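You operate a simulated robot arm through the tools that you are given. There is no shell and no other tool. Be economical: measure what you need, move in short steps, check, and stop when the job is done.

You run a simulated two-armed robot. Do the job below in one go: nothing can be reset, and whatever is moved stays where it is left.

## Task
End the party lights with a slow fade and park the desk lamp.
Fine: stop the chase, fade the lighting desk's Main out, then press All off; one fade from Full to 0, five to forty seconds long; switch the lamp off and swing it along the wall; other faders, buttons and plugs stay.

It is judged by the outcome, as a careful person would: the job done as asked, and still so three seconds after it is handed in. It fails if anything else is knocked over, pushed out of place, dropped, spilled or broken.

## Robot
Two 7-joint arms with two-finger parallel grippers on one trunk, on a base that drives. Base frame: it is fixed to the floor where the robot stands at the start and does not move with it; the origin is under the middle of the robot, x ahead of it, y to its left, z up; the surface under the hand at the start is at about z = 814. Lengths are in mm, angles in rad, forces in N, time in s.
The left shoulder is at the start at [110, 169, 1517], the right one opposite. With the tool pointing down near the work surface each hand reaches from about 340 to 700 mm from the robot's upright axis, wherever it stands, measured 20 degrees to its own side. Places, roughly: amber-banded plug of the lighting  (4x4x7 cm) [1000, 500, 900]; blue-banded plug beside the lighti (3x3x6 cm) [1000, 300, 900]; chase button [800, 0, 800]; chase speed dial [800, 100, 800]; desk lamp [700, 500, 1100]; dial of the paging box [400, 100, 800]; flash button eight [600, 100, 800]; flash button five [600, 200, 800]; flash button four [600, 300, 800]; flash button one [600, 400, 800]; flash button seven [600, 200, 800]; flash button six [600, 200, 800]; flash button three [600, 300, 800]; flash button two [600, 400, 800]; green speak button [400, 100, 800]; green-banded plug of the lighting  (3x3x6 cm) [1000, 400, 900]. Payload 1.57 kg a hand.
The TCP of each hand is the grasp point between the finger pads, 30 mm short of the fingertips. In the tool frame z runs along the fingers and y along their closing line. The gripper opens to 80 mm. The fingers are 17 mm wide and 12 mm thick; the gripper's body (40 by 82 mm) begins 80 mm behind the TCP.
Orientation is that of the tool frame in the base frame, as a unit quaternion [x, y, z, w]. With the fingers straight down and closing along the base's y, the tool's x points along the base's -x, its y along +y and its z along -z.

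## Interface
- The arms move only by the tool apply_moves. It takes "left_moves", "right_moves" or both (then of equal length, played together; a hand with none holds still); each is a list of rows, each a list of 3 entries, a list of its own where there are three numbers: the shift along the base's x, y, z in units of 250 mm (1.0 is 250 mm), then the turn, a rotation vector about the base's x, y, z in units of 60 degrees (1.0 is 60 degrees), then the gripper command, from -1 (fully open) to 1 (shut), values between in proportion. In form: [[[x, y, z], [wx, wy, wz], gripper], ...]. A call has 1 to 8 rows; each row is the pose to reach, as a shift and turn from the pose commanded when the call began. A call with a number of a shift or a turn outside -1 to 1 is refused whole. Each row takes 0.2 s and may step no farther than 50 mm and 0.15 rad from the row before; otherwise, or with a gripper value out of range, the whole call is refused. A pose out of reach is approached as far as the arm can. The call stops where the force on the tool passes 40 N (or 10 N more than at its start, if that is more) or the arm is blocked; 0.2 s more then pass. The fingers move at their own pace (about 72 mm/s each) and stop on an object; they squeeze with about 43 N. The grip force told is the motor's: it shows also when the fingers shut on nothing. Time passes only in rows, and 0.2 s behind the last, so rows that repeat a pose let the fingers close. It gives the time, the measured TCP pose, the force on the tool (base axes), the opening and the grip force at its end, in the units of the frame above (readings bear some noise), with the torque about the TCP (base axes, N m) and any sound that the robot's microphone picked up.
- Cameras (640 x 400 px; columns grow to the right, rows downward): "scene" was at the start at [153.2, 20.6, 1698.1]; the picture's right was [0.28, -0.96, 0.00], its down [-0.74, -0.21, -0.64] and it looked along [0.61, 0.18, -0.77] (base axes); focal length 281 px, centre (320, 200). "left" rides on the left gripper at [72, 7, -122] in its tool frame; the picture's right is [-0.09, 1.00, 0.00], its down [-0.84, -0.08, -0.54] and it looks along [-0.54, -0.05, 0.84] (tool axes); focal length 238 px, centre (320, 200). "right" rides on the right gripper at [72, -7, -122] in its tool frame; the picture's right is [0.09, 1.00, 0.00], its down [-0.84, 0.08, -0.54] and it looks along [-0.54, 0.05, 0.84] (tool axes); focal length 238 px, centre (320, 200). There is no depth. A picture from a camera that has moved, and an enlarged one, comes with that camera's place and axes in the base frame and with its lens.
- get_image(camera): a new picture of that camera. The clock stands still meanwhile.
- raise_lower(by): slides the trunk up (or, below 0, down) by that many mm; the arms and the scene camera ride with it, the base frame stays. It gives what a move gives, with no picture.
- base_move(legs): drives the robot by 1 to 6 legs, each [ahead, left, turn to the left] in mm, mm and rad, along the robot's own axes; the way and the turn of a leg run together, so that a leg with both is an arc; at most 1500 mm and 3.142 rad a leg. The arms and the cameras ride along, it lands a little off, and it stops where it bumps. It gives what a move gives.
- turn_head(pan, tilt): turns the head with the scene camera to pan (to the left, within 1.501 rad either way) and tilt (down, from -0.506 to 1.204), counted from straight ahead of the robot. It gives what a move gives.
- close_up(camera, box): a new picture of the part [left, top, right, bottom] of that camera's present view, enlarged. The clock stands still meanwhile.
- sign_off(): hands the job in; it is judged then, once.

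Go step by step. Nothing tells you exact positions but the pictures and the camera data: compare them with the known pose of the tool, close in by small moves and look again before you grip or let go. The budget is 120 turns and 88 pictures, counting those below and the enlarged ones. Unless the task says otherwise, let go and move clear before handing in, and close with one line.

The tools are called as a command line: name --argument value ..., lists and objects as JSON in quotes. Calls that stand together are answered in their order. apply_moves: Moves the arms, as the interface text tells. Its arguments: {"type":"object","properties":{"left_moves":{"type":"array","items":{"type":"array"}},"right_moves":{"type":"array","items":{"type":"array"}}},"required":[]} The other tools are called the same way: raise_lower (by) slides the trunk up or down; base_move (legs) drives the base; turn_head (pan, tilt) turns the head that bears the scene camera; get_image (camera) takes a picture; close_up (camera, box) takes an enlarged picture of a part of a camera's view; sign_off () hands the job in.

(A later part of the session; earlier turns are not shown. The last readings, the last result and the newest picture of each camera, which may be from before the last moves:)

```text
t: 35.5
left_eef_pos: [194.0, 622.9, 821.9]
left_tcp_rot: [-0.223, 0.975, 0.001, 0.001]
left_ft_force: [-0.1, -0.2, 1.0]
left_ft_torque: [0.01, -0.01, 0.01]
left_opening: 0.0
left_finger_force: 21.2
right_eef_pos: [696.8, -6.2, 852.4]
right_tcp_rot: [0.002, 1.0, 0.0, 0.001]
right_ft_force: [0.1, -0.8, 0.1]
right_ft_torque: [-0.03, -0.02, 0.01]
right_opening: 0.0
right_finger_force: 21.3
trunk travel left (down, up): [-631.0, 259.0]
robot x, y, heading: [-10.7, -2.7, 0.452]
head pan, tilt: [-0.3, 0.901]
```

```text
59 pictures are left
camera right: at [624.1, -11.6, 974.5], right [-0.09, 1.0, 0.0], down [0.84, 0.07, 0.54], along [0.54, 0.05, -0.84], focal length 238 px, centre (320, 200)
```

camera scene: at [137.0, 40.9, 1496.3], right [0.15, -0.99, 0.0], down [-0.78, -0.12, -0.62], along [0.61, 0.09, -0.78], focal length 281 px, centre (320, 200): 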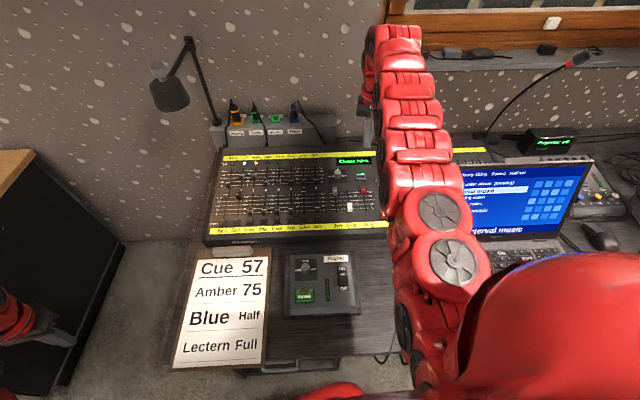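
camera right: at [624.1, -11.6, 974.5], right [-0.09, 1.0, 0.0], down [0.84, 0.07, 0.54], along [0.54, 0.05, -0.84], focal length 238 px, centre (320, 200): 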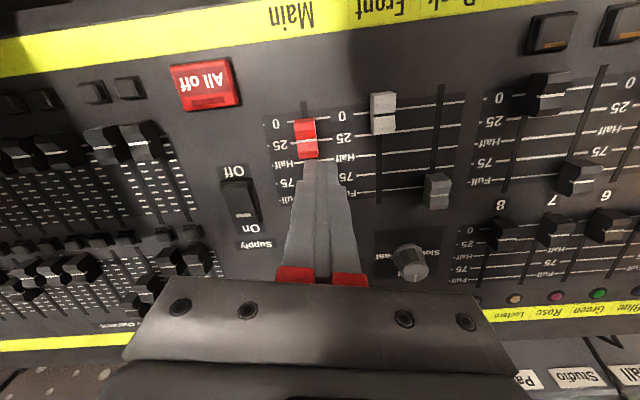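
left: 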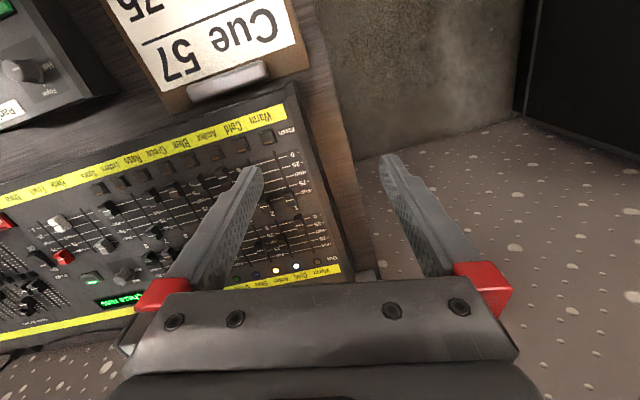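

At about 20 now, with the cap drifting to one side of the fingertip (the desk is slightly skewed). I add a small y shift as I continue to the end stop.

apply_moves --right_moves '[[[-0.005, -0.004, 0], [0, 0, 0], 1], [[-0.01, -0.008, 0], [0, 0, 0], 1], [[-0.015, -0.012, 0], [0, 0, 0], 1], [[-0.02, -0.016, 0], [0, 0, 0], 1], [[-0.025, -0.02, 0], [0, 0, 0], 1], [[-0.03, -0.02, 0], [0, 0, 0], 1], [[-0.035, -0.02, 0], [0, 0, 0], 1], [[-0.04, -0.02, 0], [0, 0, 0], 1]]'

get_image --camera "right"

```text
t: 37.3
left_eef_pos: [194.9, 622.8, 821.8]
left_tcp_rot: [-0.223, 0.975, 0.0, 0.001]
left_ft_force: [0.8, 0.0, -0.1]
left_ft_torque: [0.01, 0.04, 0.01]
left_opening: 0.0
left_finger_force: 21.5
right_eef_pos: [686.4, -11.3, 852.7]
right_tcp_rot: [0.002, 1.0, 0.0, 0.002]
right_ft_force: [0.3, -0.2, 0.3]
right_ft_torque: [-0.01, -0.03, 0.03]
right_opening: 0.1
right_finger_force: 21.1
trunk travel left (down, up): [-631.0, 259.0]
robot x, y, heading: [-8.1, -3.1, 0.452]
head pan, tilt: [-0.3, 0.901]
```

```text
58 pictures are left
camera right: at [614.4, -15.8, 974.6], right [-0.09, 1.0, 0.0], down [0.84, 0.07, 0.54], along [0.54, 0.05, -0.84], focal length 238 px, centre (320, 200)
```

right: 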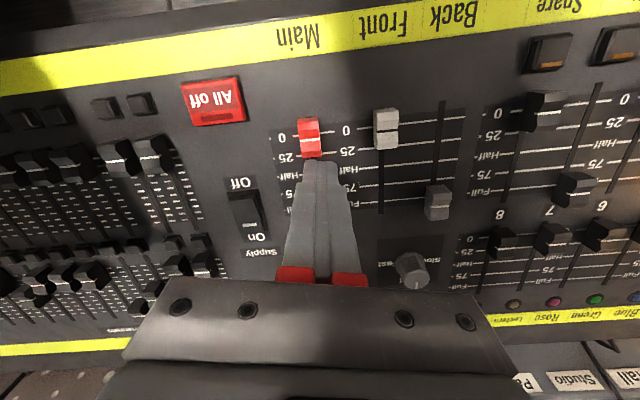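

Nearly at 0; a last few millimetres to the stop.

apply_moves --right_moves '[[[-0.005, -0.004, 0], [0, 0, 0], 1], [[-0.01, -0.008, 0], [0, 0, 0], 1], [[-0.015, -0.008, 0], [0, 0, 0], 1], [[-0.02, -0.008, 0], [0, 0, 0], 1]]'

get_image --camera "right"

```text
t: 38.3
left_eef_pos: [197.4, 621.8, 822.6]
left_tcp_rot: [-0.224, 0.975, 0.001, 0.0]
left_ft_force: [-0.1, -0.1, 0.5]
left_ft_torque: [0.03, 0.0, 0.01]
left_opening: 0.1
left_finger_force: 21.0
right_eef_pos: [685.2, -10.9, 851.8]
right_tcp_rot: [0.002, 1.0, 0.0, 0.002]
right_ft_force: [26.2, 5.0, 2.1]
right_ft_torque: [0.18, -0.77, 0.19]
right_opening: 0.1
right_finger_force: 21.4
trunk travel left (down, up): [-631.0, 259.0]
robot x, y, heading: [-9.6, -1.7, 0.453]
head pan, tilt: [-0.3, 0.901]
```

```text
57 pictures are left
camera right: at [611.8, -16.4, 974.3], right [-0.09, 1.0, 0.0], down [0.83, 0.07, 0.55], along [0.54, 0.05, -0.84], focal length 238 px, centre (320, 200)
```

right: 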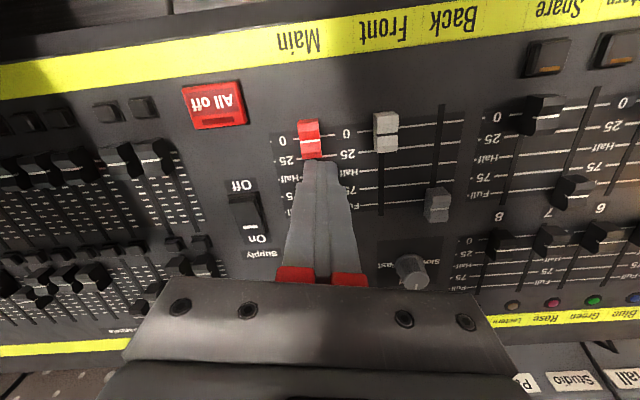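

The end stop pushed back at 26 N, so Main is at 0. I back off a little, rise, and go above All off at about (648, -77).

apply_moves --right_moves '[[[0.02, 0, 0], [0, 0, 0], 1], [[0.02, 0, 0.12], [0, 0, 0], 1], [[0.02, 0, 0.22], [0, 0, 0], 1], [[-0.05, -0.12, 0.22], [0, 0, 0], 1], [[-0.13, -0.25, 0.2], [0, 0, 0], 1], [[-0.13, -0.25, 0.15], [0, 0, 0], 1]]'

get_image --camera "right"

get_image --camera "scene"

```text
t: 39.7
left_eef_pos: [193.9, 620.4, 822.2]
left_tcp_rot: [-0.224, 0.975, 0.0, 0.001]
left_ft_force: [0.4, 0.0, -1.2]
left_ft_torque: [0.02, -0.04, -0.04]
left_opening: 0.0
left_finger_force: 21.4
right_eef_pos: [688.3, -32.4, 900.1]
right_tcp_rot: [0.0, 1.0, -0.001, 0.0]
right_ft_force: [-0.4, 1.1, -0.6]
right_ft_torque: [-0.02, 0.01, 0.02]
right_opening: 0.0
right_finger_force: 21.4
right hand out of reach, approached as far as the arm can: row 4, 5, 6
trunk travel left (down, up): [-631.0, 259.0]
robot x, y, heading: [-9.3, -5.0, 0.456]
head pan, tilt: [-0.3, 0.901]
```

```text
56 pictures are left
camera right: at [616.8, -36.9, 1023.4], right [-0.09, 1.0, 0.0], down [0.84, 0.08, 0.54], along [0.54, 0.05, -0.84], focal length 238 px, centre (320, 200)
```

right: 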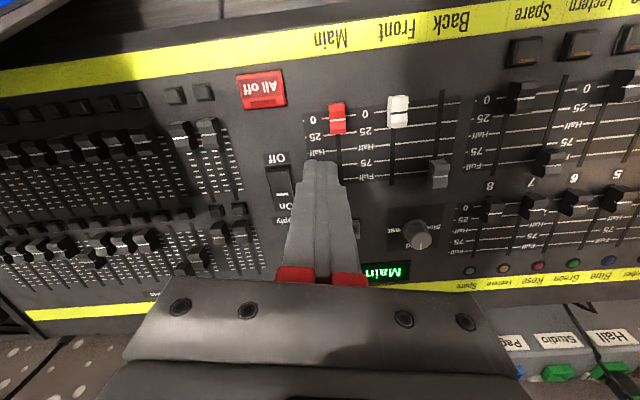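

```text
55 pictures are left
camera scene: at [136.6, 41.4, 1496.3], right [0.15, -0.99, 0.0], down [-0.77, -0.12, -0.62], along [0.61, 0.09, -0.78], focal length 281 px, centre (320, 200)
```

scene: 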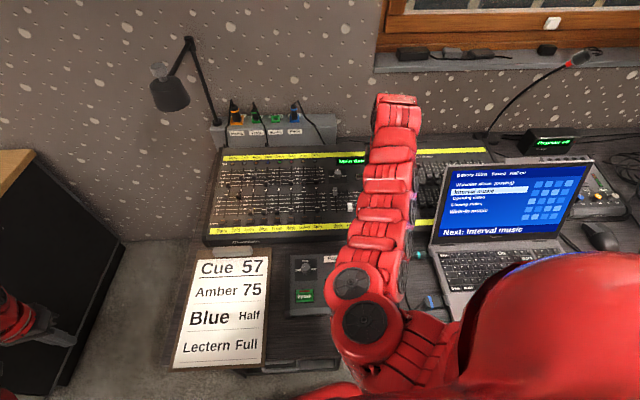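

Main is at 0 and the stage is dark. The arm is cramped toward All off, so I raise the trunk 150 mm and approach again.

raise_lower --by 150

apply_moves --right_moves '[[[-0.06, -0.09, -0.08], [0, 0, 0], 1], [[-0.12, -0.18, -0.16], [0, 0, 0], 1], [[-0.16, -0.18, -0.3], [0, 0, 0], 1], [[-0.16, -0.18, -0.42], [0, 0, 0], 1], [[-0.16, -0.18, -0.5], [0, 0, 0], 1]]'

get_image --camera "right"

```text
t: 41.4
left_eef_pos: [194.0, 621.1, 972.0]
left_tcp_rot: [-0.224, 0.975, 0.001, 0.0]
left_ft_force: [-0.5, -0.3, 0.5]
left_ft_torque: [0.0, 0.0, -0.01]
left_opening: 0.0
left_finger_force: 21.7
right_eef_pos: [688.0, -31.9, 1050.8]
right_tcp_rot: [0.001, 1.0, 0.0, 0.0]
right_ft_force: [0.2, 0.4, -0.1]
right_ft_torque: [0.0, -0.01, -0.01]
right_opening: 0.0
right_finger_force: 21.4
trunk travel left (down, up): [-781.0, 109.0]
robot x, y, heading: [-7.1, -0.6, 0.453]
head pan, tilt: [-0.3, 0.901]
```

```text
t: 42.6
left_eef_pos: [193.8, 623.0, 972.5]
left_tcp_rot: [-0.226, 0.974, 0.001, 0.0]
left_ft_force: [0.7, -0.3, 0.2]
left_ft_torque: [-0.01, 0.02, -0.03]
left_opening: 0.0
left_finger_force: 21.5
right_eef_pos: [651.2, -72.8, 926.7]
right_tcp_rot: [0.001, 1.0, 0.001, 0.001]
right_ft_force: [0.5, 0.2, 0.5]
right_ft_torque: [0.0, 0.0, 0.01]
right_opening: 0.1
right_finger_force: 21.1
right hand out of reach, approached as far as the arm can: row 1, 2
trunk travel left (down, up): [-781.0, 109.0]
robot x, y, heading: [-10.2, -5.4, 0.454]
head pan, tilt: [-0.3, 0.901]
```

```text
54 pictures are left
camera right: at [578.3, -79.4, 1050.0], right [-0.09, 1.0, 0.0], down [0.84, 0.08, 0.54], along [0.54, 0.05, -0.84], focal length 238 px, centre (320, 200)
```

right: 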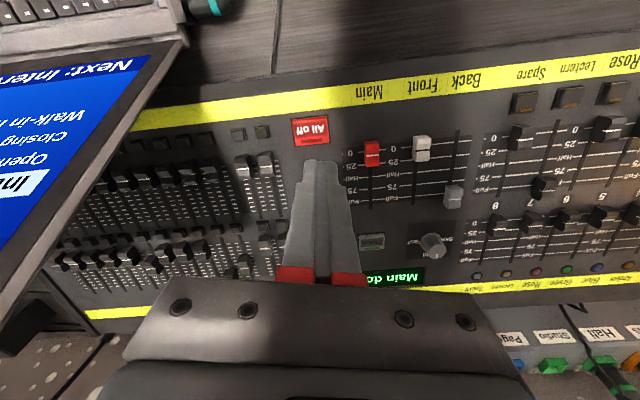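

The display reads "Main do…(wn)". All off is at about (648, -82); I come down over it.

apply_moves --right_moves '[[[-0.008, -0.03, -0.06], [0, 0, 0], 1], [[-0.008, -0.03, -0.14], [0, 0, 0], 1], [[-0.008, -0.03, -0.22], [0, 0, 0], 1], [[-0.008, -0.03, -0.25], [0, 0, 0], 1]]'

get_image --camera "right"

```text
t: 43.6
left_eef_pos: [195.0, 621.0, 972.7]
left_tcp_rot: [-0.224, 0.975, 0.0, 0.001]
left_ft_force: [0.7, -0.8, 0.2]
left_ft_torque: [-0.02, 0.0, -0.01]
left_opening: 0.0
left_finger_force: 20.9
right_eef_pos: [647.5, -83.7, 863.0]
right_tcp_rot: [0.002, 1.0, -0.001, 0.0]
right_ft_force: [0.1, -0.6, -0.9]
right_ft_torque: [-0.01, 0.0, 0.01]
right_opening: 0.2
right_finger_force: 20.9
trunk travel left (down, up): [-781.0, 109.0]
robot x, y, heading: [-8.7, -3.5, 0.452]
head pan, tilt: [-0.3, 0.901]
```

```text
53 pictures are left
camera right: at [575.1, -89.2, 985.6], right [-0.09, 1.0, 0.0], down [0.84, 0.08, 0.54], along [0.54, 0.05, -0.84], focal length 238 px, centre (320, 200)
```

right: 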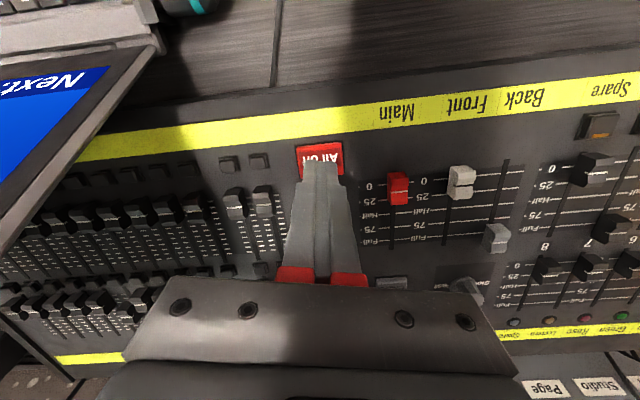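

Right over the button. Press down in small steps.

apply_moves --right_moves '[[[0, 0.006, -0.014], [0, 0, 0], 1], [[0, 0.006, -0.022], [0, 0, 0], 1], [[0, 0.006, -0.03], [0, 0, 0], 1], [[0, 0.006, -0.038], [0, 0, 0], 1]]'

```text
t: 44.6
left_eef_pos: [193.5, 621.9, 972.0]
left_tcp_rot: [-0.224, 0.975, 0.001, 0.001]
left_ft_force: [-0.2, 0.2, -0.4]
left_ft_torque: [-0.02, 0.0, 0.0]
left_opening: 0.0
left_finger_force: 21.0
right_eef_pos: [647.9, -82.0, 852.7]
right_tcp_rot: [0.002, 1.0, 0.0, 0.0]
right_ft_force: [-0.4, 0.9, 0.3]
right_ft_torque: [0.0, -0.02, 0.01]
right_opening: 0.1
right_finger_force: 21.1
trunk travel left (down, up): [-781.0, 109.0]
robot x, y, heading: [-9.8, -1.9, 0.453]
head pan, tilt: [-0.3, 0.901]
```

apply_moves --right_moves '[[[0, 0, -0.006], [0, 0, 0], 1], [[0, 0, -0.012], [0, 0, 0], 1]]'

```text
t: 45.2
left_eef_pos: [193.7, 622.6, 972.3]
left_tcp_rot: [-0.224, 0.975, 0.0, 0.0]
left_ft_force: [0.3, -1.0, -0.4]
left_ft_torque: [0.02, 0.02, -0.02]
left_opening: 0.0
left_finger_force: 21.3
right_eef_pos: [647.5, -83.0, 850.3]
right_tcp_rot: [0.001, 1.0, 0.001, 0.0]
right_ft_force: [0.3, 0.3, 0.1]
right_ft_torque: [-0.04, 0.0, -0.01]
right_opening: 0.0
right_finger_force: 21.7
trunk travel left (down, up): [-781.0, 109.0]
robot x, y, heading: [-9.9, -2.6, 0.453]
head pan, tilt: [-0.3, 0.901]
```

apply_moves --right_moves '[[[0, 0, -0.006], [0, 0, 0], 1], [[0, 0, -0.012], [0, 0, 0], 1]]'

```text
t: 45.8
left_eef_pos: [193.6, 622.3, 971.1]
left_tcp_rot: [-0.225, 0.974, 0.0, 0.001]
left_ft_force: [-0.2, 0.5, 0.1]
left_ft_torque: [0.03, -0.01, 0.04]
left_opening: 0.1
left_finger_force: 22.1
right_eef_pos: [646.7, -82.2, 847.3]
right_tcp_rot: [0.001, 1.0, 0.0, 0.0]
right_ft_force: [-0.3, 0.1, -0.3]
right_ft_torque: [0.01, -0.01, -0.03]
right_opening: 0.0
right_finger_force: 20.8
trunk travel left (down, up): [-781.0, 109.0]
robot x, y, heading: [-10.5, -6.0, 0.454]
head pan, tilt: [-0.3, 0.901]
```

apply_moves --right_moves '[[[0, 0, -0.006], [0, 0, 0], 1], [[0, 0, -0.012], [0, 0, 0], 1]]'

close_up --camera "right" --box '[240, 100, 440, 225]'

```text
t: 46.4
left_eef_pos: [193.3, 622.1, 973.0]
left_tcp_rot: [-0.224, 0.975, 0.0, 0.001]
left_ft_force: [-0.3, 0.0, 0.0]
left_ft_torque: [0.05, -0.02, 0.01]
left_opening: 0.0
left_finger_force: 21.2
right_eef_pos: [647.6, -82.8, 844.0]
right_tcp_rot: [0.002, 1.0, 0.0, 0.0]
right_ft_force: [0.0, 0.0, -0.9]
right_ft_torque: [-0.03, -0.03, 0.0]
right_opening: 0.1
right_finger_force: 21.5
trunk travel left (down, up): [-781.0, 109.0]
robot x, y, heading: [-12.7, -7.3, 0.45]
head pan, tilt: [-0.3, 0.901]
```

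```text
3.20 times, centred on (340, 162) of right
camera zoom: at [574.9, -87.3, 966.4], right [-0.09, 1.0, 0.0], down [0.84, 0.08, 0.54], along [0.54, 0.05, -0.84], focal length 763 px, centre (256, 320)
```

zoom: 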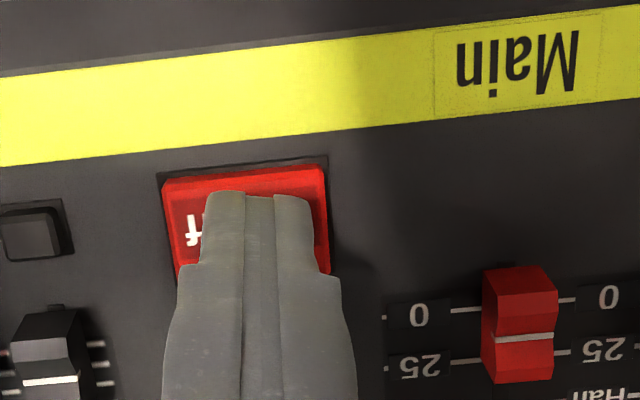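

Still not in contact, but centred. Continue.

apply_moves --right_moves '[[[0, 0, -0.006], [0, 0, 0], 1], [[0, 0, -0.012], [0, 0, 0], 1]]'

```text
t: 47.0
left_eef_pos: [193.7, 620.9, 972.3]
left_tcp_rot: [-0.224, 0.975, 0.001, 0.001]
left_ft_force: [0.3, 0.8, 0.6]
left_ft_torque: [-0.02, -0.01, 0.0]
left_opening: 0.0
left_finger_force: 21.4
right_eef_pos: [648.1, -81.5, 841.2]
right_tcp_rot: [0.002, 1.0, 0.0, 0.0]
right_ft_force: [0.2, -1.1, 0.6]
right_ft_torque: [0.01, -0.02, 0.01]
right_opening: 0.2
right_finger_force: 21.4
trunk travel left (down, up): [-781.0, 109.0]
robot x, y, heading: [-8.6, -2.8, 0.449]
head pan, tilt: [-0.3, 0.901]
```

apply_moves --right_moves '[[[0, 0, -0.006], [0, 0, 0], 1], [[0, 0, -0.012], [0, 0, 0], 1]]'

```text
t: 47.6
left_eef_pos: [192.8, 621.5, 972.8]
left_tcp_rot: [-0.224, 0.975, 0.0, 0.001]
left_ft_force: [-1.1, -0.2, 0.2]
left_ft_torque: [-0.01, 0.0, 0.03]
left_opening: 0.1
left_finger_force: 21.0
right_eef_pos: [647.3, -81.6, 839.0]
right_tcp_rot: [0.002, 1.0, 0.0, 0.001]
right_ft_force: [1.4, -0.2, 3.2]
right_ft_torque: [0.04, -0.1, 0.04]
right_opening: 0.0
right_finger_force: 20.9
trunk travel left (down, up): [-781.0, 109.0]
robot x, y, heading: [-8.0, -5.5, 0.451]
head pan, tilt: [-0.3, 0.901]
heard: click
```

Click heard. I rise straight up and check the desk.

apply_moves --right_moves '[[[0, 0, 0.15], [0, 0, 0], 1], [[0, 0, 0.3], [0, 0, 0], 1], [[0, 0, 0.48], [0, 0, 0], 1], [[0, 0, 0.66], [0, 0, 0], 1]]'

get_image --camera "right"

get_image --camera "scene"

```text
t: 48.6
left_eef_pos: [195.3, 620.6, 972.2]
left_tcp_rot: [-0.225, 0.974, 0.0, 0.0]
left_ft_force: [-0.6, -0.6, 0.0]
left_ft_torque: [0.03, 0.01, 0.02]
left_opening: 0.0
left_finger_force: 20.9
right_eef_pos: [657.5, -80.7, 986.2]
right_tcp_rot: [0.002, 1.0, 0.0, 0.001]
right_ft_force: [1.0, -0.5, 0.5]
right_ft_torque: [-0.01, 0.02, 0.03]
right_opening: 0.0
right_finger_force: 21.5
right hand out of reach, approached as far as the arm can: row 4
trunk travel left (down, up): [-781.0, 109.0]
robot x, y, heading: [-8.2, -5.3, 0.446]
head pan, tilt: [-0.3, 0.901]
```

```text
51 pictures are left
camera right: at [585.6, -86.0, 1109.1], right [-0.09, 1.0, 0.0], down [0.84, 0.07, 0.54], along [0.54, 0.05, -0.84], focal length 238 px, centre (320, 200)
```

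right: 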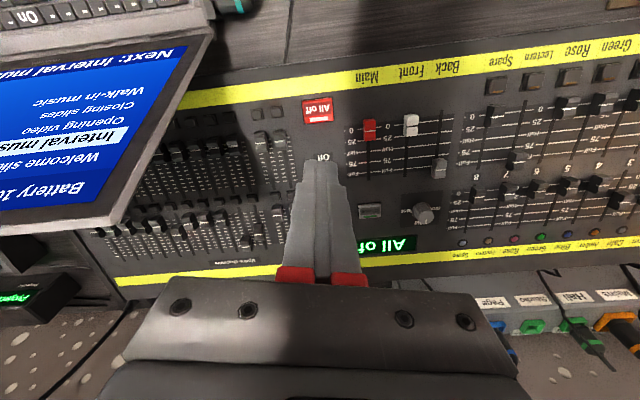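

```text
50 pictures are left
camera scene: at [136.7, 41.8, 1646.3], right [0.15, -0.99, 0.0], down [-0.77, -0.12, -0.62], along [0.61, 0.09, -0.78], focal length 281 px, centre (320, 200)
```

scene: 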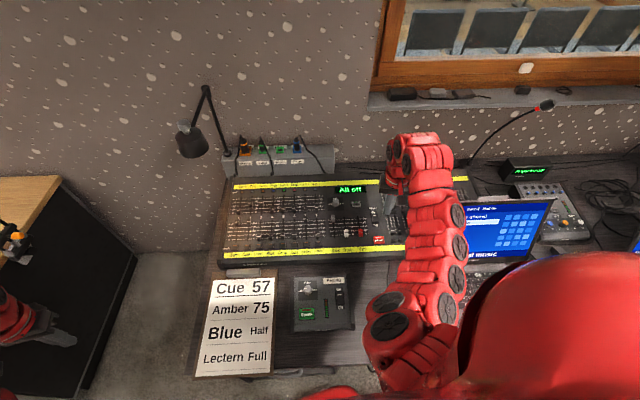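

"All off" shows and all channel lamps are dark; the desk part is done. Now the lamp: its head sits at roughly (714, 509, 1110), its elbow at (934, 545, 1143). I look at the switch more closely.

close_up --camera "scene" --box '[150, 75, 270, 195]'

get_image --camera "left"

```text
3.33 times, centred on (210, 135) of scene
camera zoom: at [136.7, 41.8, 1646.3], right [0.15, -0.99, 0.0], down [-0.77, -0.12, -0.62], along [0.61, 0.09, -0.78], focal length 938 px, centre (687, 417)
```

zoom: 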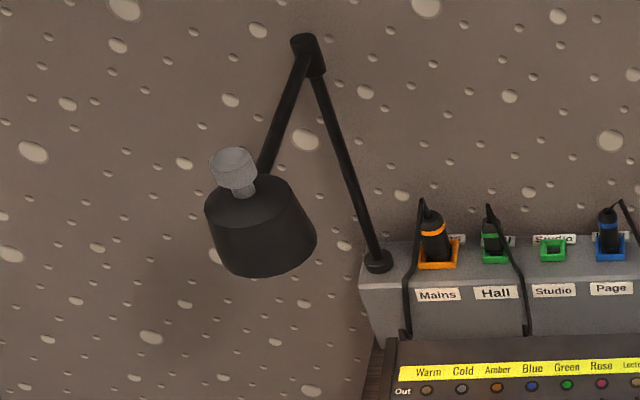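

```text
48 pictures are left
camera left: at [126.2, 596.5, 1094.4], right [-0.35, 0.94, 0.0], down [0.79, 0.3, 0.54], along [0.51, 0.19, -0.84], focal length 238 px, centre (320, 200)
```

left: 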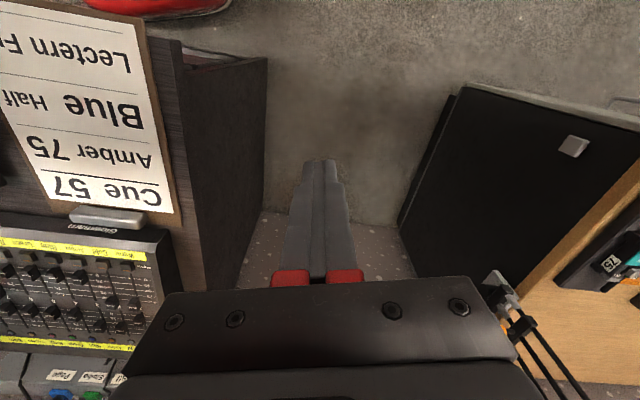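

The lamp has a knurled knob on top. The left arm should work it, so I raise both hands high before turning the base toward the right and shifting left.

apply_moves --left_moves '[[[0, 0, 0.18], [0, 0, 0], 1], [[0, 0, 0.36], [0, 0, 0], 1], [[0, 0, 0.54], [0, 0, 0], 1], [[0, 0, 0.72], [0, 0, 0], 1], [[0, 0, 0.9], [0, 0, 0], 1], [[0, 0, 0.95], [0, 0, 0], 1]]' --right_moves '[[[-0.05, 0, 0.17], [0, 0, 0], 1], [[-0.1, 0, 0.34], [0, 0, 0], 1], [[-0.15, 0, 0.51], [0, 0, 0], 1], [[-0.2, 0, 0.68], [0, 0, 0], 1], [[-0.25, 0, 0.85], [0, 0, 0], 1], [[-0.3, 0, 1.0], [0, 0, 0], 1]]'

get_image --camera "scene"

```text
t: 50.0
left_eef_pos: [193.4, 622.7, 971.4]
left_tcp_rot: [-0.224, 0.975, 0.0, 0.001]
left_ft_force: [0.0, 0.3, -0.6]
left_ft_torque: [0.0, 0.02, -0.01]
left_opening: 0.1
left_finger_force: 21.4
left hand out of reach, approached as far as the arm can: row 1, 2, 3, 4, 5, 6
right_eef_pos: [673.1, -91.0, 1197.7]
right_tcp_rot: [-0.001, 1.0, -0.012, -0.006]
right_ft_force: [-0.4, 2.9, 3.6]
right_ft_torque: [-0.19, 0.04, 0.02]
right_opening: 0.2
right_finger_force: 21.2
right hand out of reach, approached as far as the arm can: row 1, 2, 3, 4, 5, 6
trunk travel left (down, up): [-781.0, 109.0]
robot x, y, heading: [-11.5, -4.6, 0.45]
head pan, tilt: [-0.3, 0.901]
```

```text
47 pictures are left
camera scene: at [135.5, 42.1, 1646.7], right [0.15, -0.99, 0.0], down [-0.77, -0.12, -0.62], along [0.61, 0.09, -0.78], focal length 281 px, centre (320, 200)
```

scene: 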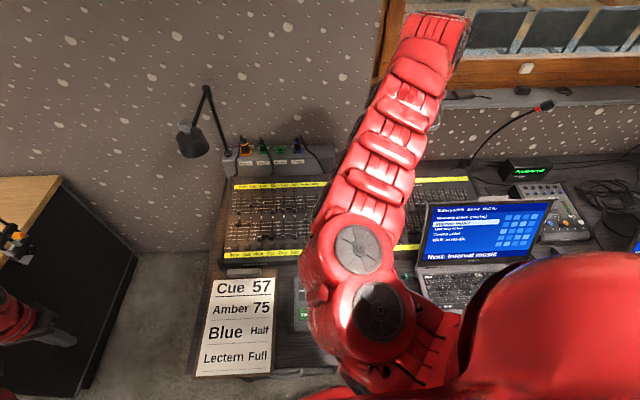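

Neither arm folds inward with the tool down, so I raise the whole trunk instead and then turn and shift the base in that order.

raise_lower --by 105

base_move --legs '[[0, 0, -0.75], [-102, 230, 0]]'

turn_head --pan 0.55 --tilt 0.75

get_image --camera "scene"

get_image --camera "left"

```text
t: 51.4
left_eef_pos: [194.9, 621.6, 1076.5]
left_tcp_rot: [-0.224, 0.975, 0.001, 0.001]
left_ft_force: [-0.1, -0.1, 0.8]
left_ft_torque: [0.02, 0.0, 0.0]
left_opening: 0.0
left_finger_force: 21.4
right_eef_pos: [676.3, -87.9, 1306.0]
right_tcp_rot: [0.003, 1.0, 0.0, 0.0]
right_ft_force: [0.3, -0.2, -0.3]
right_ft_torque: [-0.01, -0.03, -0.02]
right_opening: 0.2
right_finger_force: 21.5
trunk travel left (down, up): [-886.0, 4.0]
robot x, y, heading: [-9.1, -3.2, 0.45]
head pan, tilt: [-0.3, 0.901]
```

```text
t: 54.0
left_eef_pos: [567.9, 312.1, 1077.7]
left_tcp_rot: [0.151, 0.989, -0.001, 0.001]
left_ft_force: [0.0, 0.6, -0.5]
left_ft_torque: [-0.03, 0.01, 0.02]
left_opening: 0.0
left_finger_force: 21.0
right_eef_pos: [429.5, -535.0, 1306.1]
right_tcp_rot: [0.37, 0.929, -0.001, 0.001]
right_ft_force: [-0.7, 0.1, -0.1]
right_ft_torque: [-0.02, 0.0, -0.01]
right_opening: 0.0
right_finger_force: 21.5
trunk travel left (down, up): [-886.0, 4.0]
robot x, y, heading: [-13.4, -1.6, -0.303]
head pan, tilt: [-0.3, 0.901]
stopped in leg 2: the robot was blocked; the commanded pose is now the measured one
```

```text
t: 55.2
left_eef_pos: [565.9, 313.0, 1078.1]
left_tcp_rot: [0.15, 0.989, 0.0, 0.002]
left_ft_force: [-0.1, -0.5, -0.8]
left_ft_torque: [0.02, -0.03, 0.0]
left_opening: 0.0
left_finger_force: 21.5
right_eef_pos: [430.4, -533.5, 1306.1]
right_tcp_rot: [0.37, 0.929, 0.0, 0.0]
right_ft_force: [0.2, 0.9, -0.7]
right_ft_torque: [-0.01, 0.01, -0.03]
right_opening: 0.0
right_finger_force: 21.5
trunk travel left (down, up): [-886.0, 4.0]
robot x, y, heading: [-11.9, -2.2, -0.308]
head pan, tilt: [0.55, 0.75]
```

```text
46 pictures are left
camera scene: at [145.6, -8.6, 1763.2], right [0.24, -0.97, 0.0], down [-0.66, -0.17, -0.73], along [0.71, 0.18, -0.68], focal length 281 px, centre (320, 200)
```

scene: 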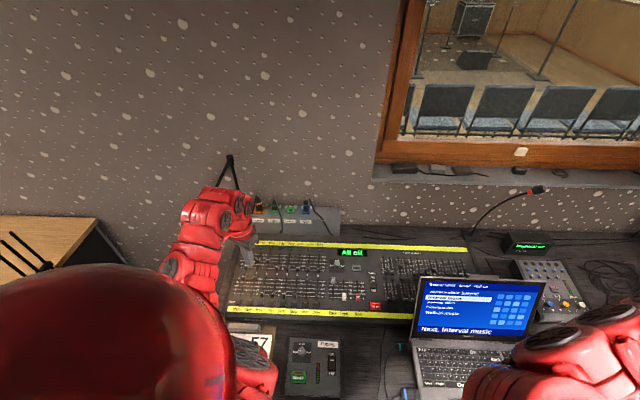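

```text
45 pictures are left
camera left: at [499.3, 340.3, 1199.6], right [0.38, 0.92, 0.0], down [0.78, -0.32, 0.54], along [0.5, -0.21, -0.84], focal length 238 px, centre (320, 200)
```

left: 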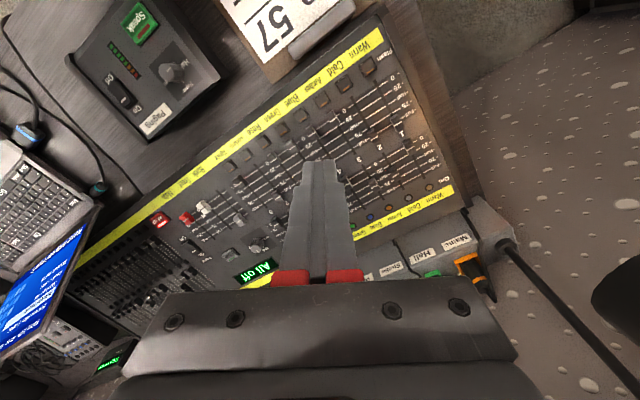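

The base was blocked as soon as it tried to go back-left. I look left to see what is there before trying another way.

turn_head --pan 1.5 --tilt 1.0

get_image --camera "scene"

turn_head --pan -1.5 --tilt 1.0

get_image --camera "scene"

```text
t: 56.4
left_eef_pos: [567.2, 312.0, 1077.4]
left_tcp_rot: [0.15, 0.989, 0.0, 0.001]
left_ft_force: [1.6, -0.3, -0.5]
left_ft_torque: [-0.03, -0.02, -0.02]
left_opening: 0.2
left_finger_force: 21.3
right_eef_pos: [431.8, -534.5, 1305.6]
right_tcp_rot: [0.37, 0.929, 0.0, -0.001]
right_ft_force: [-1.0, -0.8, 0.1]
right_ft_torque: [-0.02, -0.01, 0.04]
right_opening: 0.0
right_finger_force: 21.3
trunk travel left (down, up): [-886.0, 4.0]
robot x, y, heading: [-8.4, -3.7, -0.305]
head pan, tilt: [1.499, 1.0]
```

```text
44 pictures are left
camera scene: at [90.8, 36.2, 1744.1], right [0.93, -0.37, 0.0], down [-0.31, -0.78, -0.54], along [0.2, 0.5, -0.84], focal length 281 px, centre (320, 200)
```

scene: 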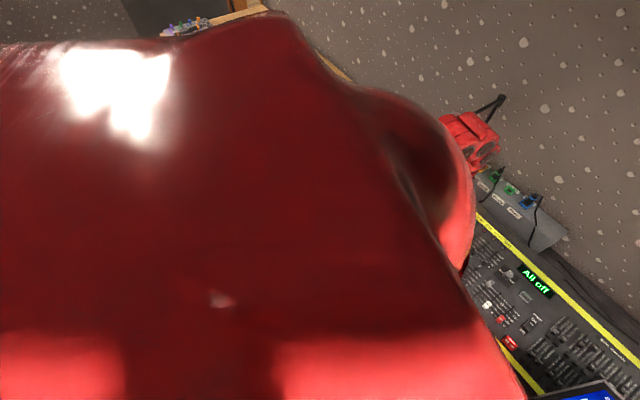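

```text
t: 59.0
left_eef_pos: [566.6, 311.9, 1077.0]
left_tcp_rot: [0.151, 0.989, 0.0, 0.001]
left_ft_force: [-0.4, 0.1, -0.7]
left_ft_torque: [0.0, 0.01, 0.0]
left_opening: 0.1
left_finger_force: 21.4
right_eef_pos: [430.2, -535.0, 1306.1]
right_tcp_rot: [0.37, 0.929, 0.0, 0.0]
right_ft_force: [-0.4, 0.5, 0.5]
right_ft_torque: [0.03, 0.02, 0.05]
right_opening: 0.3
right_finger_force: 21.3
trunk travel left (down, up): [-886.0, 4.0]
robot x, y, heading: [-8.8, -7.3, -0.304]
head pan, tilt: [-1.499, 1.0]
```

```text
43 pictures are left
camera scene: at [49.2, -96.4, 1744.1], right [-0.97, 0.23, 0.0], down [0.19, 0.82, -0.54], along [-0.12, -0.53, -0.84], focal length 281 px, centre (320, 200)
```

scene: 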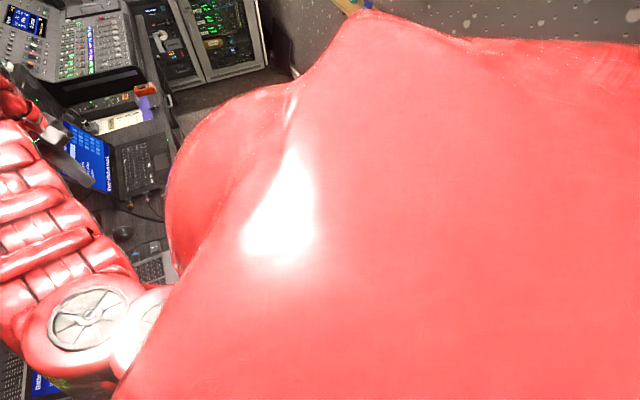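

There's a wall behind, so room is narrow. I try a short sideways move with a slight forward bias.

base_move --legs '[[0, 60, 0]]'

```text
t: 60.0
left_eef_pos: [563.8, 339.0, 1078.2]
left_tcp_rot: [0.158, 0.987, 0.001, 0.0]
left_ft_force: [0.4, 0.8, -0.9]
left_ft_torque: [-0.08, 0.02, -0.01]
left_opening: 0.3
left_finger_force: 21.6
right_eef_pos: [413.6, -504.8, 1306.8]
right_tcp_rot: [0.377, 0.926, -0.001, -0.001]
right_ft_force: [0.0, 1.2, 0.3]
right_ft_torque: [-0.04, 0.03, 0.02]
right_opening: 0.0
right_finger_force: 21.3
trunk travel left (down, up): [-886.0, 4.0]
robot x, y, heading: [-21.9, 30.5, -0.326]
head pan, tilt: [-1.499, 1.0]
```

It slid only about half as far, rubbing on something. I turn back to square with the table and then shift left.

base_move --legs '[[0, 0, 0.32]]'

base_move --legs '[[0, 100, 0]]'

```text
t: 61.4
left_eef_pos: [438.9, 504.9, 1077.5]
left_tcp_rot: [0.002, 1.0, 0.001, 0.001]
left_ft_force: [-0.3, -0.3, 0.2]
left_ft_torque: [0.01, -0.01, -0.01]
left_opening: 0.0
left_finger_force: 21.0
right_eef_pos: [556.5, -344.3, 1306.2]
right_tcp_rot: [0.229, 0.973, -0.002, -0.001]
right_ft_force: [0.9, -0.6, 0.1]
right_ft_torque: [0.0, -0.01, 0.01]
right_opening: 0.0
right_finger_force: 21.8
trunk travel left (down, up): [-886.0, 4.0]
robot x, y, heading: [-19.6, 35.0, -0.005]
head pan, tilt: [-1.499, 1.0]
```

```text
t: 62.5
left_eef_pos: [438.8, 606.4, 1078.5]
left_tcp_rot: [0.001, 1.0, 0.001, 0.0]
left_ft_force: [0.0, 0.9, -0.5]
left_ft_torque: [0.01, -0.04, 0.0]
left_opening: 0.1
left_finger_force: 21.1
right_eef_pos: [557.9, -243.6, 1305.9]
right_tcp_rot: [0.228, 0.974, 0.0, 0.0]
right_ft_force: [0.5, -0.2, -0.4]
right_ft_torque: [0.03, 0.04, 0.01]
right_opening: 0.0
right_finger_force: 21.1
trunk travel left (down, up): [-886.0, 4.0]
robot x, y, heading: [-19.9, 137.4, -0.002]
head pan, tilt: [-1.499, 1.0]
```

Square driving works. I shift further left and a touch forward, then look at the lamp.

base_move --legs '[[0, 140, 0], [25, 0, 0]]'

turn_head --pan 0.35 --tilt 0.75

get_image --camera "scene"

get_image --camera "left"

```text
t: 63.5
left_eef_pos: [445.7, 634.8, 1075.6]
left_tcp_rot: [0.011, 1.0, -0.002, -0.002]
left_ft_force: [0.6, 0.6, 0.2]
left_ft_torque: [-0.07, 0.02, 0.02]
left_opening: 0.1
left_finger_force: 21.5
right_eef_pos: [548.7, -216.0, 1305.4]
right_tcp_rot: [0.237, 0.971, -0.002, -0.001]
right_ft_force: [0.1, -0.1, 0.0]
right_ft_torque: [-0.04, 0.03, -0.03]
right_opening: 0.1
right_finger_force: 21.5
trunk travel left (down, up): [-886.0, 4.0]
robot x, y, heading: [-23.3, 172.1, -0.025]
head pan, tilt: [-1.499, 1.0]
stopped in leg 1: the robot was blocked; the commanded pose is now the measured one
```

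```text
t: 65.3
left_eef_pos: [445.2, 633.5, 1077.5]
left_tcp_rot: [0.011, 1.0, -0.001, 0.0]
left_ft_force: [0.2, 0.4, 0.0]
left_ft_torque: [-0.03, -0.01, 0.01]
left_opening: 0.0
left_finger_force: 21.3
right_eef_pos: [548.5, -217.4, 1306.1]
right_tcp_rot: [0.237, 0.971, 0.0, -0.001]
right_ft_force: [0.4, -0.1, 0.6]
right_ft_torque: [0.01, 0.03, 0.01]
right_opening: 0.0
right_finger_force: 21.2
trunk travel left (down, up): [-886.0, 4.0]
robot x, y, heading: [-19.1, 171.0, -0.028]
head pan, tilt: [0.351, 0.75]
```

```text
42 pictures are left
camera scene: at [135.3, 194.4, 1763.2], right [0.32, -0.95, 0.0], down [-0.65, -0.22, -0.73], along [0.69, 0.23, -0.68], focal length 281 px, centre (320, 200)
```

scene: 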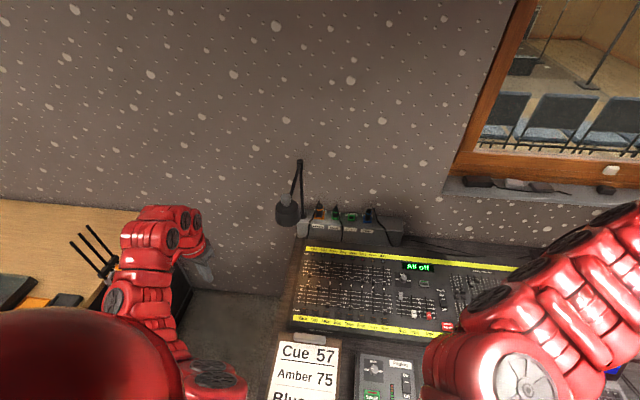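

```text
41 pictures are left
camera left: at [372.6, 641.8, 1199.2], right [0.11, 0.99, 0.0], down [0.83, -0.1, 0.54], along [0.54, -0.06, -0.84], focal length 238 px, centre (320, 200)
```

left: 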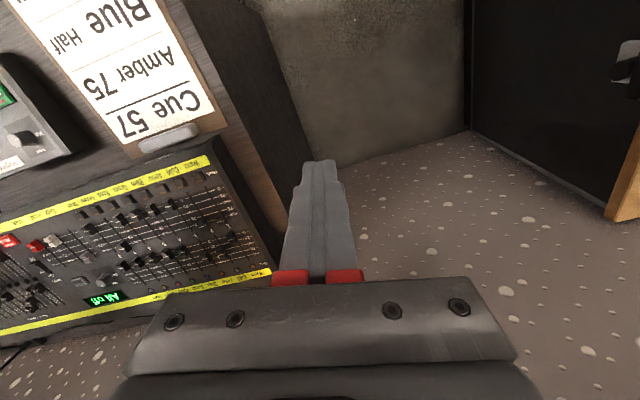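

Blocked on the left at y≈172. I ease off that contact, go forward to gain reach, and turn slightly right to bring the left shoulder ahead.

base_move --legs '[[0, -20, 0], [35, 0, 0], [0, 0, -0.2]]'

raise_lower --by -50

```text
t: 66.8
left_eef_pos: [459.1, 616.1, 1076.8]
left_tcp_rot: [0.001, 1.0, -0.001, -0.001]
left_ft_force: [0.4, -0.1, -0.7]
left_ft_torque: [0.0, 0.05, -0.01]
left_opening: 0.0
left_finger_force: 20.9
right_eef_pos: [577.9, -232.3, 1304.1]
right_tcp_rot: [0.228, 0.974, -0.001, -0.001]
right_ft_force: [-0.2, -0.4, -0.8]
right_ft_torque: [0.03, 0.04, 0.0]
right_opening: 0.0
right_finger_force: 20.6
trunk travel left (down, up): [-886.0, 4.0]
robot x, y, heading: [-5.5, 145.3, -0.006]
head pan, tilt: [0.351, 0.75]
stopped in leg 3: the robot was blocked; the commanded pose is now the measured one
```

```text
t: 67.7
left_eef_pos: [455.8, 615.9, 1027.2]
left_tcp_rot: [0.002, 1.0, -0.001, 0.0]
left_ft_force: [-0.1, -0.4, 0.3]
left_ft_torque: [0.04, -0.03, 0.04]
left_opening: 0.0
left_finger_force: 20.8
right_eef_pos: [572.4, -233.7, 1255.3]
right_tcp_rot: [0.228, 0.974, -0.001, -0.001]
right_ft_force: [0.1, -0.1, 0.5]
right_ft_torque: [0.0, 0.0, -0.02]
right_opening: 0.5
right_finger_force: 21.2
trunk travel left (down, up): [-836.0, 54.0]
robot x, y, heading: [-8.9, 141.4, -0.008]
head pan, tilt: [0.351, 0.75]
```

The base is boxed in, so it stays at (-7, 143). I tilt the left tool forward about 45° and raise it toward the lamp to get a good view of the knob.

apply_moves --left_moves '[[[0.06, -0.05, 0.08], [0, -0.12, 0], -1], [[0.12, -0.1, 0.16], [0, -0.24, 0], -1], [[0.18, -0.15, 0.26], [0, -0.36, 0], -1], [[0.24, -0.2, 0.36], [0, -0.48, 0], -1], [[0.3, -0.25, 0.46], [0, -0.6, 0], -1], [[0.36, -0.3, 0.56], [0, -0.72, 0], -1], [[0.36, -0.3, 0.6], [0, -0.75, 0], -1]]'

get_image --camera "left"

get_image --camera "scene"

```text
t: 69.3
left_eef_pos: [542.9, 540.8, 1179.5]
left_tcp_rot: [0.002, 0.924, 0.0, 0.383]
left_ft_force: [0.2, 0.3, -0.5]
left_ft_torque: [-0.01, -0.02, -0.02]
left_opening: 80.0
left_finger_force: 0.0
right_eef_pos: [573.2, -232.8, 1255.6]
right_tcp_rot: [0.229, 0.974, -0.001, -0.001]
right_ft_force: [-0.1, 0.0, 0.8]
right_ft_torque: [-0.01, -0.03, 0.0]
right_opening: 0.0
right_finger_force: 21.7
trunk travel left (down, up): [-836.0, 54.0]
robot x, y, heading: [-8.7, 144.1, -0.003]
head pan, tilt: [0.351, 0.75]
```

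```text
40 pictures are left
camera left: at [405.0, 547.9, 1213.7], right [0.07, 1.0, 0.07], down [0.21, -0.08, 0.98], along [0.98, -0.05, -0.21], focal length 238 px, centre (320, 200)
```

left: 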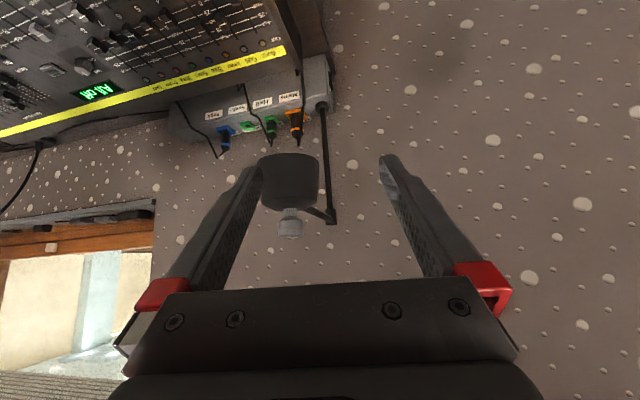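

```text
39 pictures are left
camera scene: at [153.3, 171.3, 1713.3], right [0.34, -0.94, 0.0], down [-0.64, -0.23, -0.73], along [0.69, 0.25, -0.68], focal length 281 px, centre (320, 200)
```

scene: 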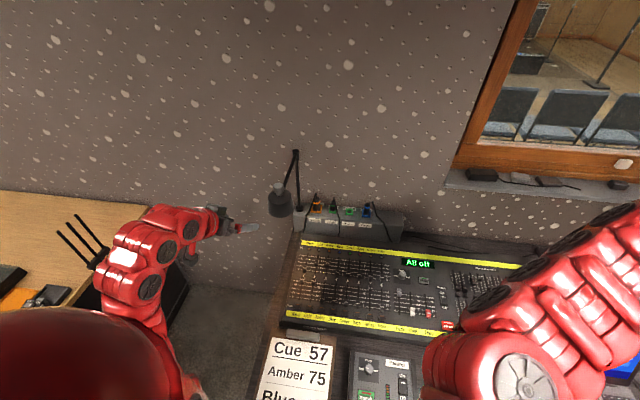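

Clear view: lamp axis at about (714, 492), knob centre at z≈1176, post at about (900, 543). I zoom in on the knob to see how it works.

close_up --camera "left" --box '[240, 140, 350, 250]'

close_up --camera "scene" --box '[250, 145, 330, 225]'

```text
3.64 times, centred on (295, 195) of left
camera zoom: at [405.0, 547.9, 1213.7], right [0.07, 1.0, 0.07], down [0.21, -0.08, 0.98], along [0.98, -0.05, -0.21], focal length 867 px, centre (411, 218)
```

zoom: 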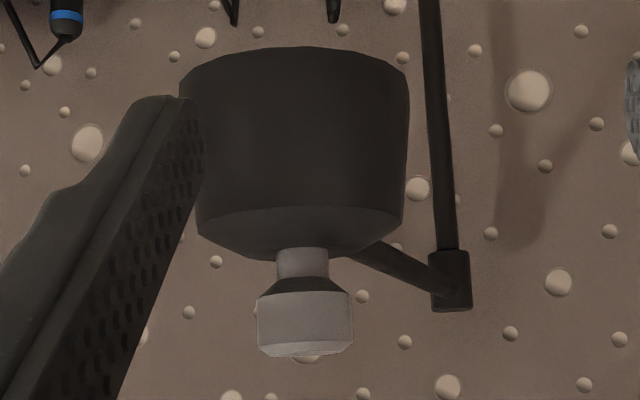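

```text
5.00 times, centred on (290, 185) of scene
camera zoom: at [153.3, 171.3, 1713.3], right [0.34, -0.94, 0.0], down [-0.64, -0.23, -0.73], along [0.69, 0.25, -0.68], focal length 1407 px, centre (470, 275)
```

zoom: 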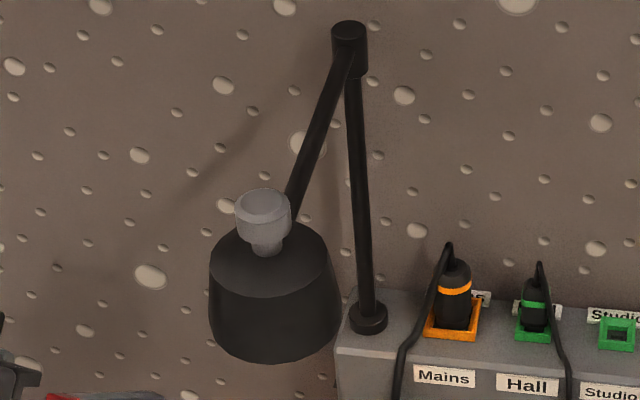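

It's a mushroom cap on a short stem with no pointer, most likely a push switch. I'll approach from above with shut fingers and try a gentle press first.

apply_moves --left_moves '[[[0.0, -0.04, 0.16], [0, 0, 0], 1], [[0.1, -0.08, 0.24], [0, 0, 0], 1], [[0.25, -0.14, 0.26], [0, 0, 0], 1], [[0.4, -0.18, 0.26], [0, 0, 0], 1], [[0.55, -0.2, 0.26], [0, 0, 0], 1], [[0.59, -0.2, 0.24], [0, 0, 0], 1], [[0.59, -0.2, 0.24], [0, 0, 0], 1]]'

get_image --camera "left"

close_up --camera "scene" --box '[210, 125, 350, 235]'

```text
t: 70.9
left_eef_pos: [691.9, 490.6, 1236.9]
left_tcp_rot: [0.002, 0.924, 0.001, 0.383]
left_ft_force: [-0.3, 1.0, -0.5]
left_ft_torque: [-0.04, 0.02, 0.0]
left_opening: 0.0
left_finger_force: 21.8
right_eef_pos: [573.0, -232.1, 1255.3]
right_tcp_rot: [0.227, 0.974, -0.001, 0.0]
right_ft_force: [-0.5, -0.8, 0.7]
right_ft_torque: [0.05, -0.01, -0.02]
right_opening: 0.0
right_finger_force: 21.3
trunk travel left (down, up): [-836.0, 54.0]
robot x, y, heading: [-5.9, 144.6, -0.008]
head pan, tilt: [0.351, 0.75]
```

```text
36 pictures are left
camera left: at [554.2, 497.1, 1272.4], right [0.07, 1.0, 0.07], down [0.21, -0.08, 0.97], along [0.98, -0.05, -0.21], focal length 238 px, centre (320, 200)
```

left: 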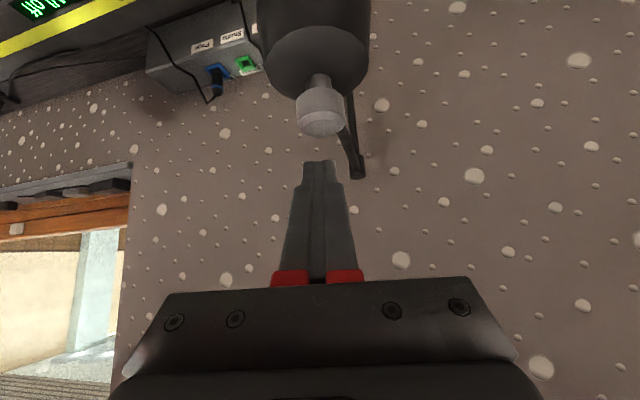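

```text
3.64 times, centred on (280, 180) of scene
camera zoom: at [153.4, 171.2, 1713.3], right [0.34, -0.94, 0.0], down [-0.64, -0.23, -0.73], along [0.69, 0.25, -0.68], focal length 1023 px, centre (466, 273)
```

zoom: 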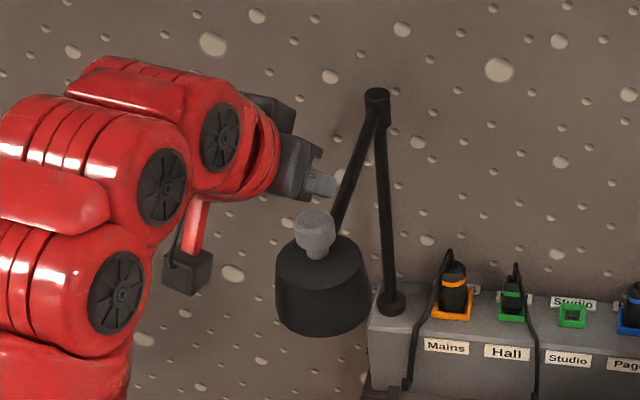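

Triangulating gives the knob at (690, 495) with its top at z≈1193, closer than I'd guessed. I shift back 17 mm, then press down gently.

apply_moves --left_moves '[[[-0.035, 0.01, 0], [0, 0, 0], 1], [[-0.068, 0.016, 0], [0, 0, 0], 1], [[-0.068, 0.016, -0.02], [0, 0, 0], 1], [[-0.068, 0.016, -0.035], [0, 0, 0], 1]]'

get_image --camera "left"

close_up --camera "scene" --box '[210, 125, 350, 235]'

```text
t: 71.9
left_eef_pos: [675.8, 495.0, 1228.1]
left_tcp_rot: [0.003, 0.924, 0.0, 0.383]
left_ft_force: [-0.5, -0.3, 0.3]
left_ft_torque: [-0.01, 0.07, 0.0]
left_opening: 0.2
left_finger_force: 20.9
right_eef_pos: [572.2, -233.5, 1256.1]
right_tcp_rot: [0.228, 0.974, 0.0, 0.0]
right_ft_force: [0.0, 0.4, 0.6]
right_ft_torque: [0.0, -0.01, -0.01]
right_opening: 0.0
right_finger_force: 21.8
trunk travel left (down, up): [-836.0, 54.0]
robot x, y, heading: [-1.5, 144.1, -0.002]
head pan, tilt: [0.351, 0.75]
```

```text
34 pictures are left
camera left: at [538.1, 501.3, 1264.0], right [0.07, 1.0, 0.07], down [0.21, -0.08, 0.97], along [0.98, -0.05, -0.21], focal length 238 px, centre (320, 200)
```

left: 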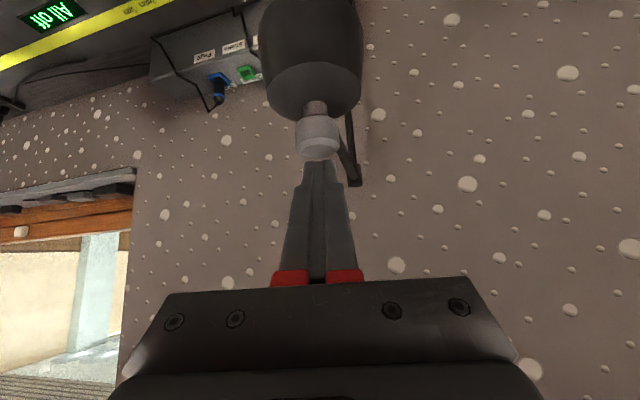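

```text
3.64 times, centred on (280, 180) of scene
camera zoom: at [153.7, 171.2, 1713.2], right [0.34, -0.94, 0.0], down [-0.64, -0.23, -0.73], along [0.69, 0.25, -0.68], focal length 1023 px, centre (466, 273)
```

zoom: 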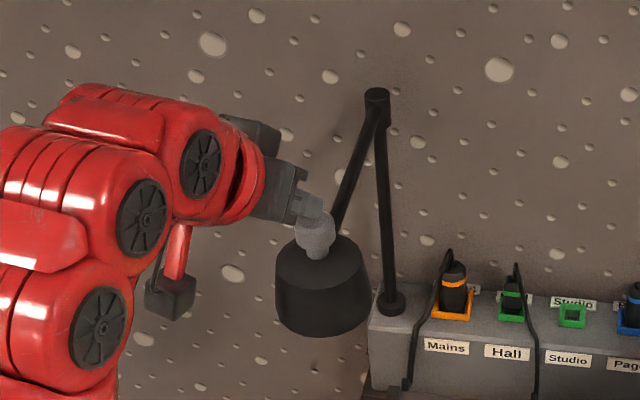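

The tip is just above the knob's top. I press in 1.5 mm rows.

apply_moves --left_moves '[[[0, 0, -0.006], [0, 0, 0], 1], [[0, 0, -0.012], [0, 0, 0], 1], [[0, 0, -0.018], [0, 0, 0], 1], [[0, 0, -0.024], [0, 0, 0], 1]]'

```text
t: 72.9
left_eef_pos: [676.3, 494.5, 1221.5]
left_tcp_rot: [0.002, 0.924, 0.0, 0.382]
left_ft_force: [-0.5, 0.1, -0.4]
left_ft_torque: [-0.03, 0.01, 0.03]
left_opening: 0.2
left_finger_force: 21.3
right_eef_pos: [573.7, -233.0, 1256.4]
right_tcp_rot: [0.229, 0.973, -0.001, 0.0]
right_ft_force: [0.3, 0.1, 0.4]
right_ft_torque: [-0.02, 0.0, 0.01]
right_opening: 0.0
right_finger_force: 20.8
trunk travel left (down, up): [-836.0, 54.0]
robot x, y, heading: [-5.6, 146.1, -0.004]
head pan, tilt: [0.351, 0.75]
```

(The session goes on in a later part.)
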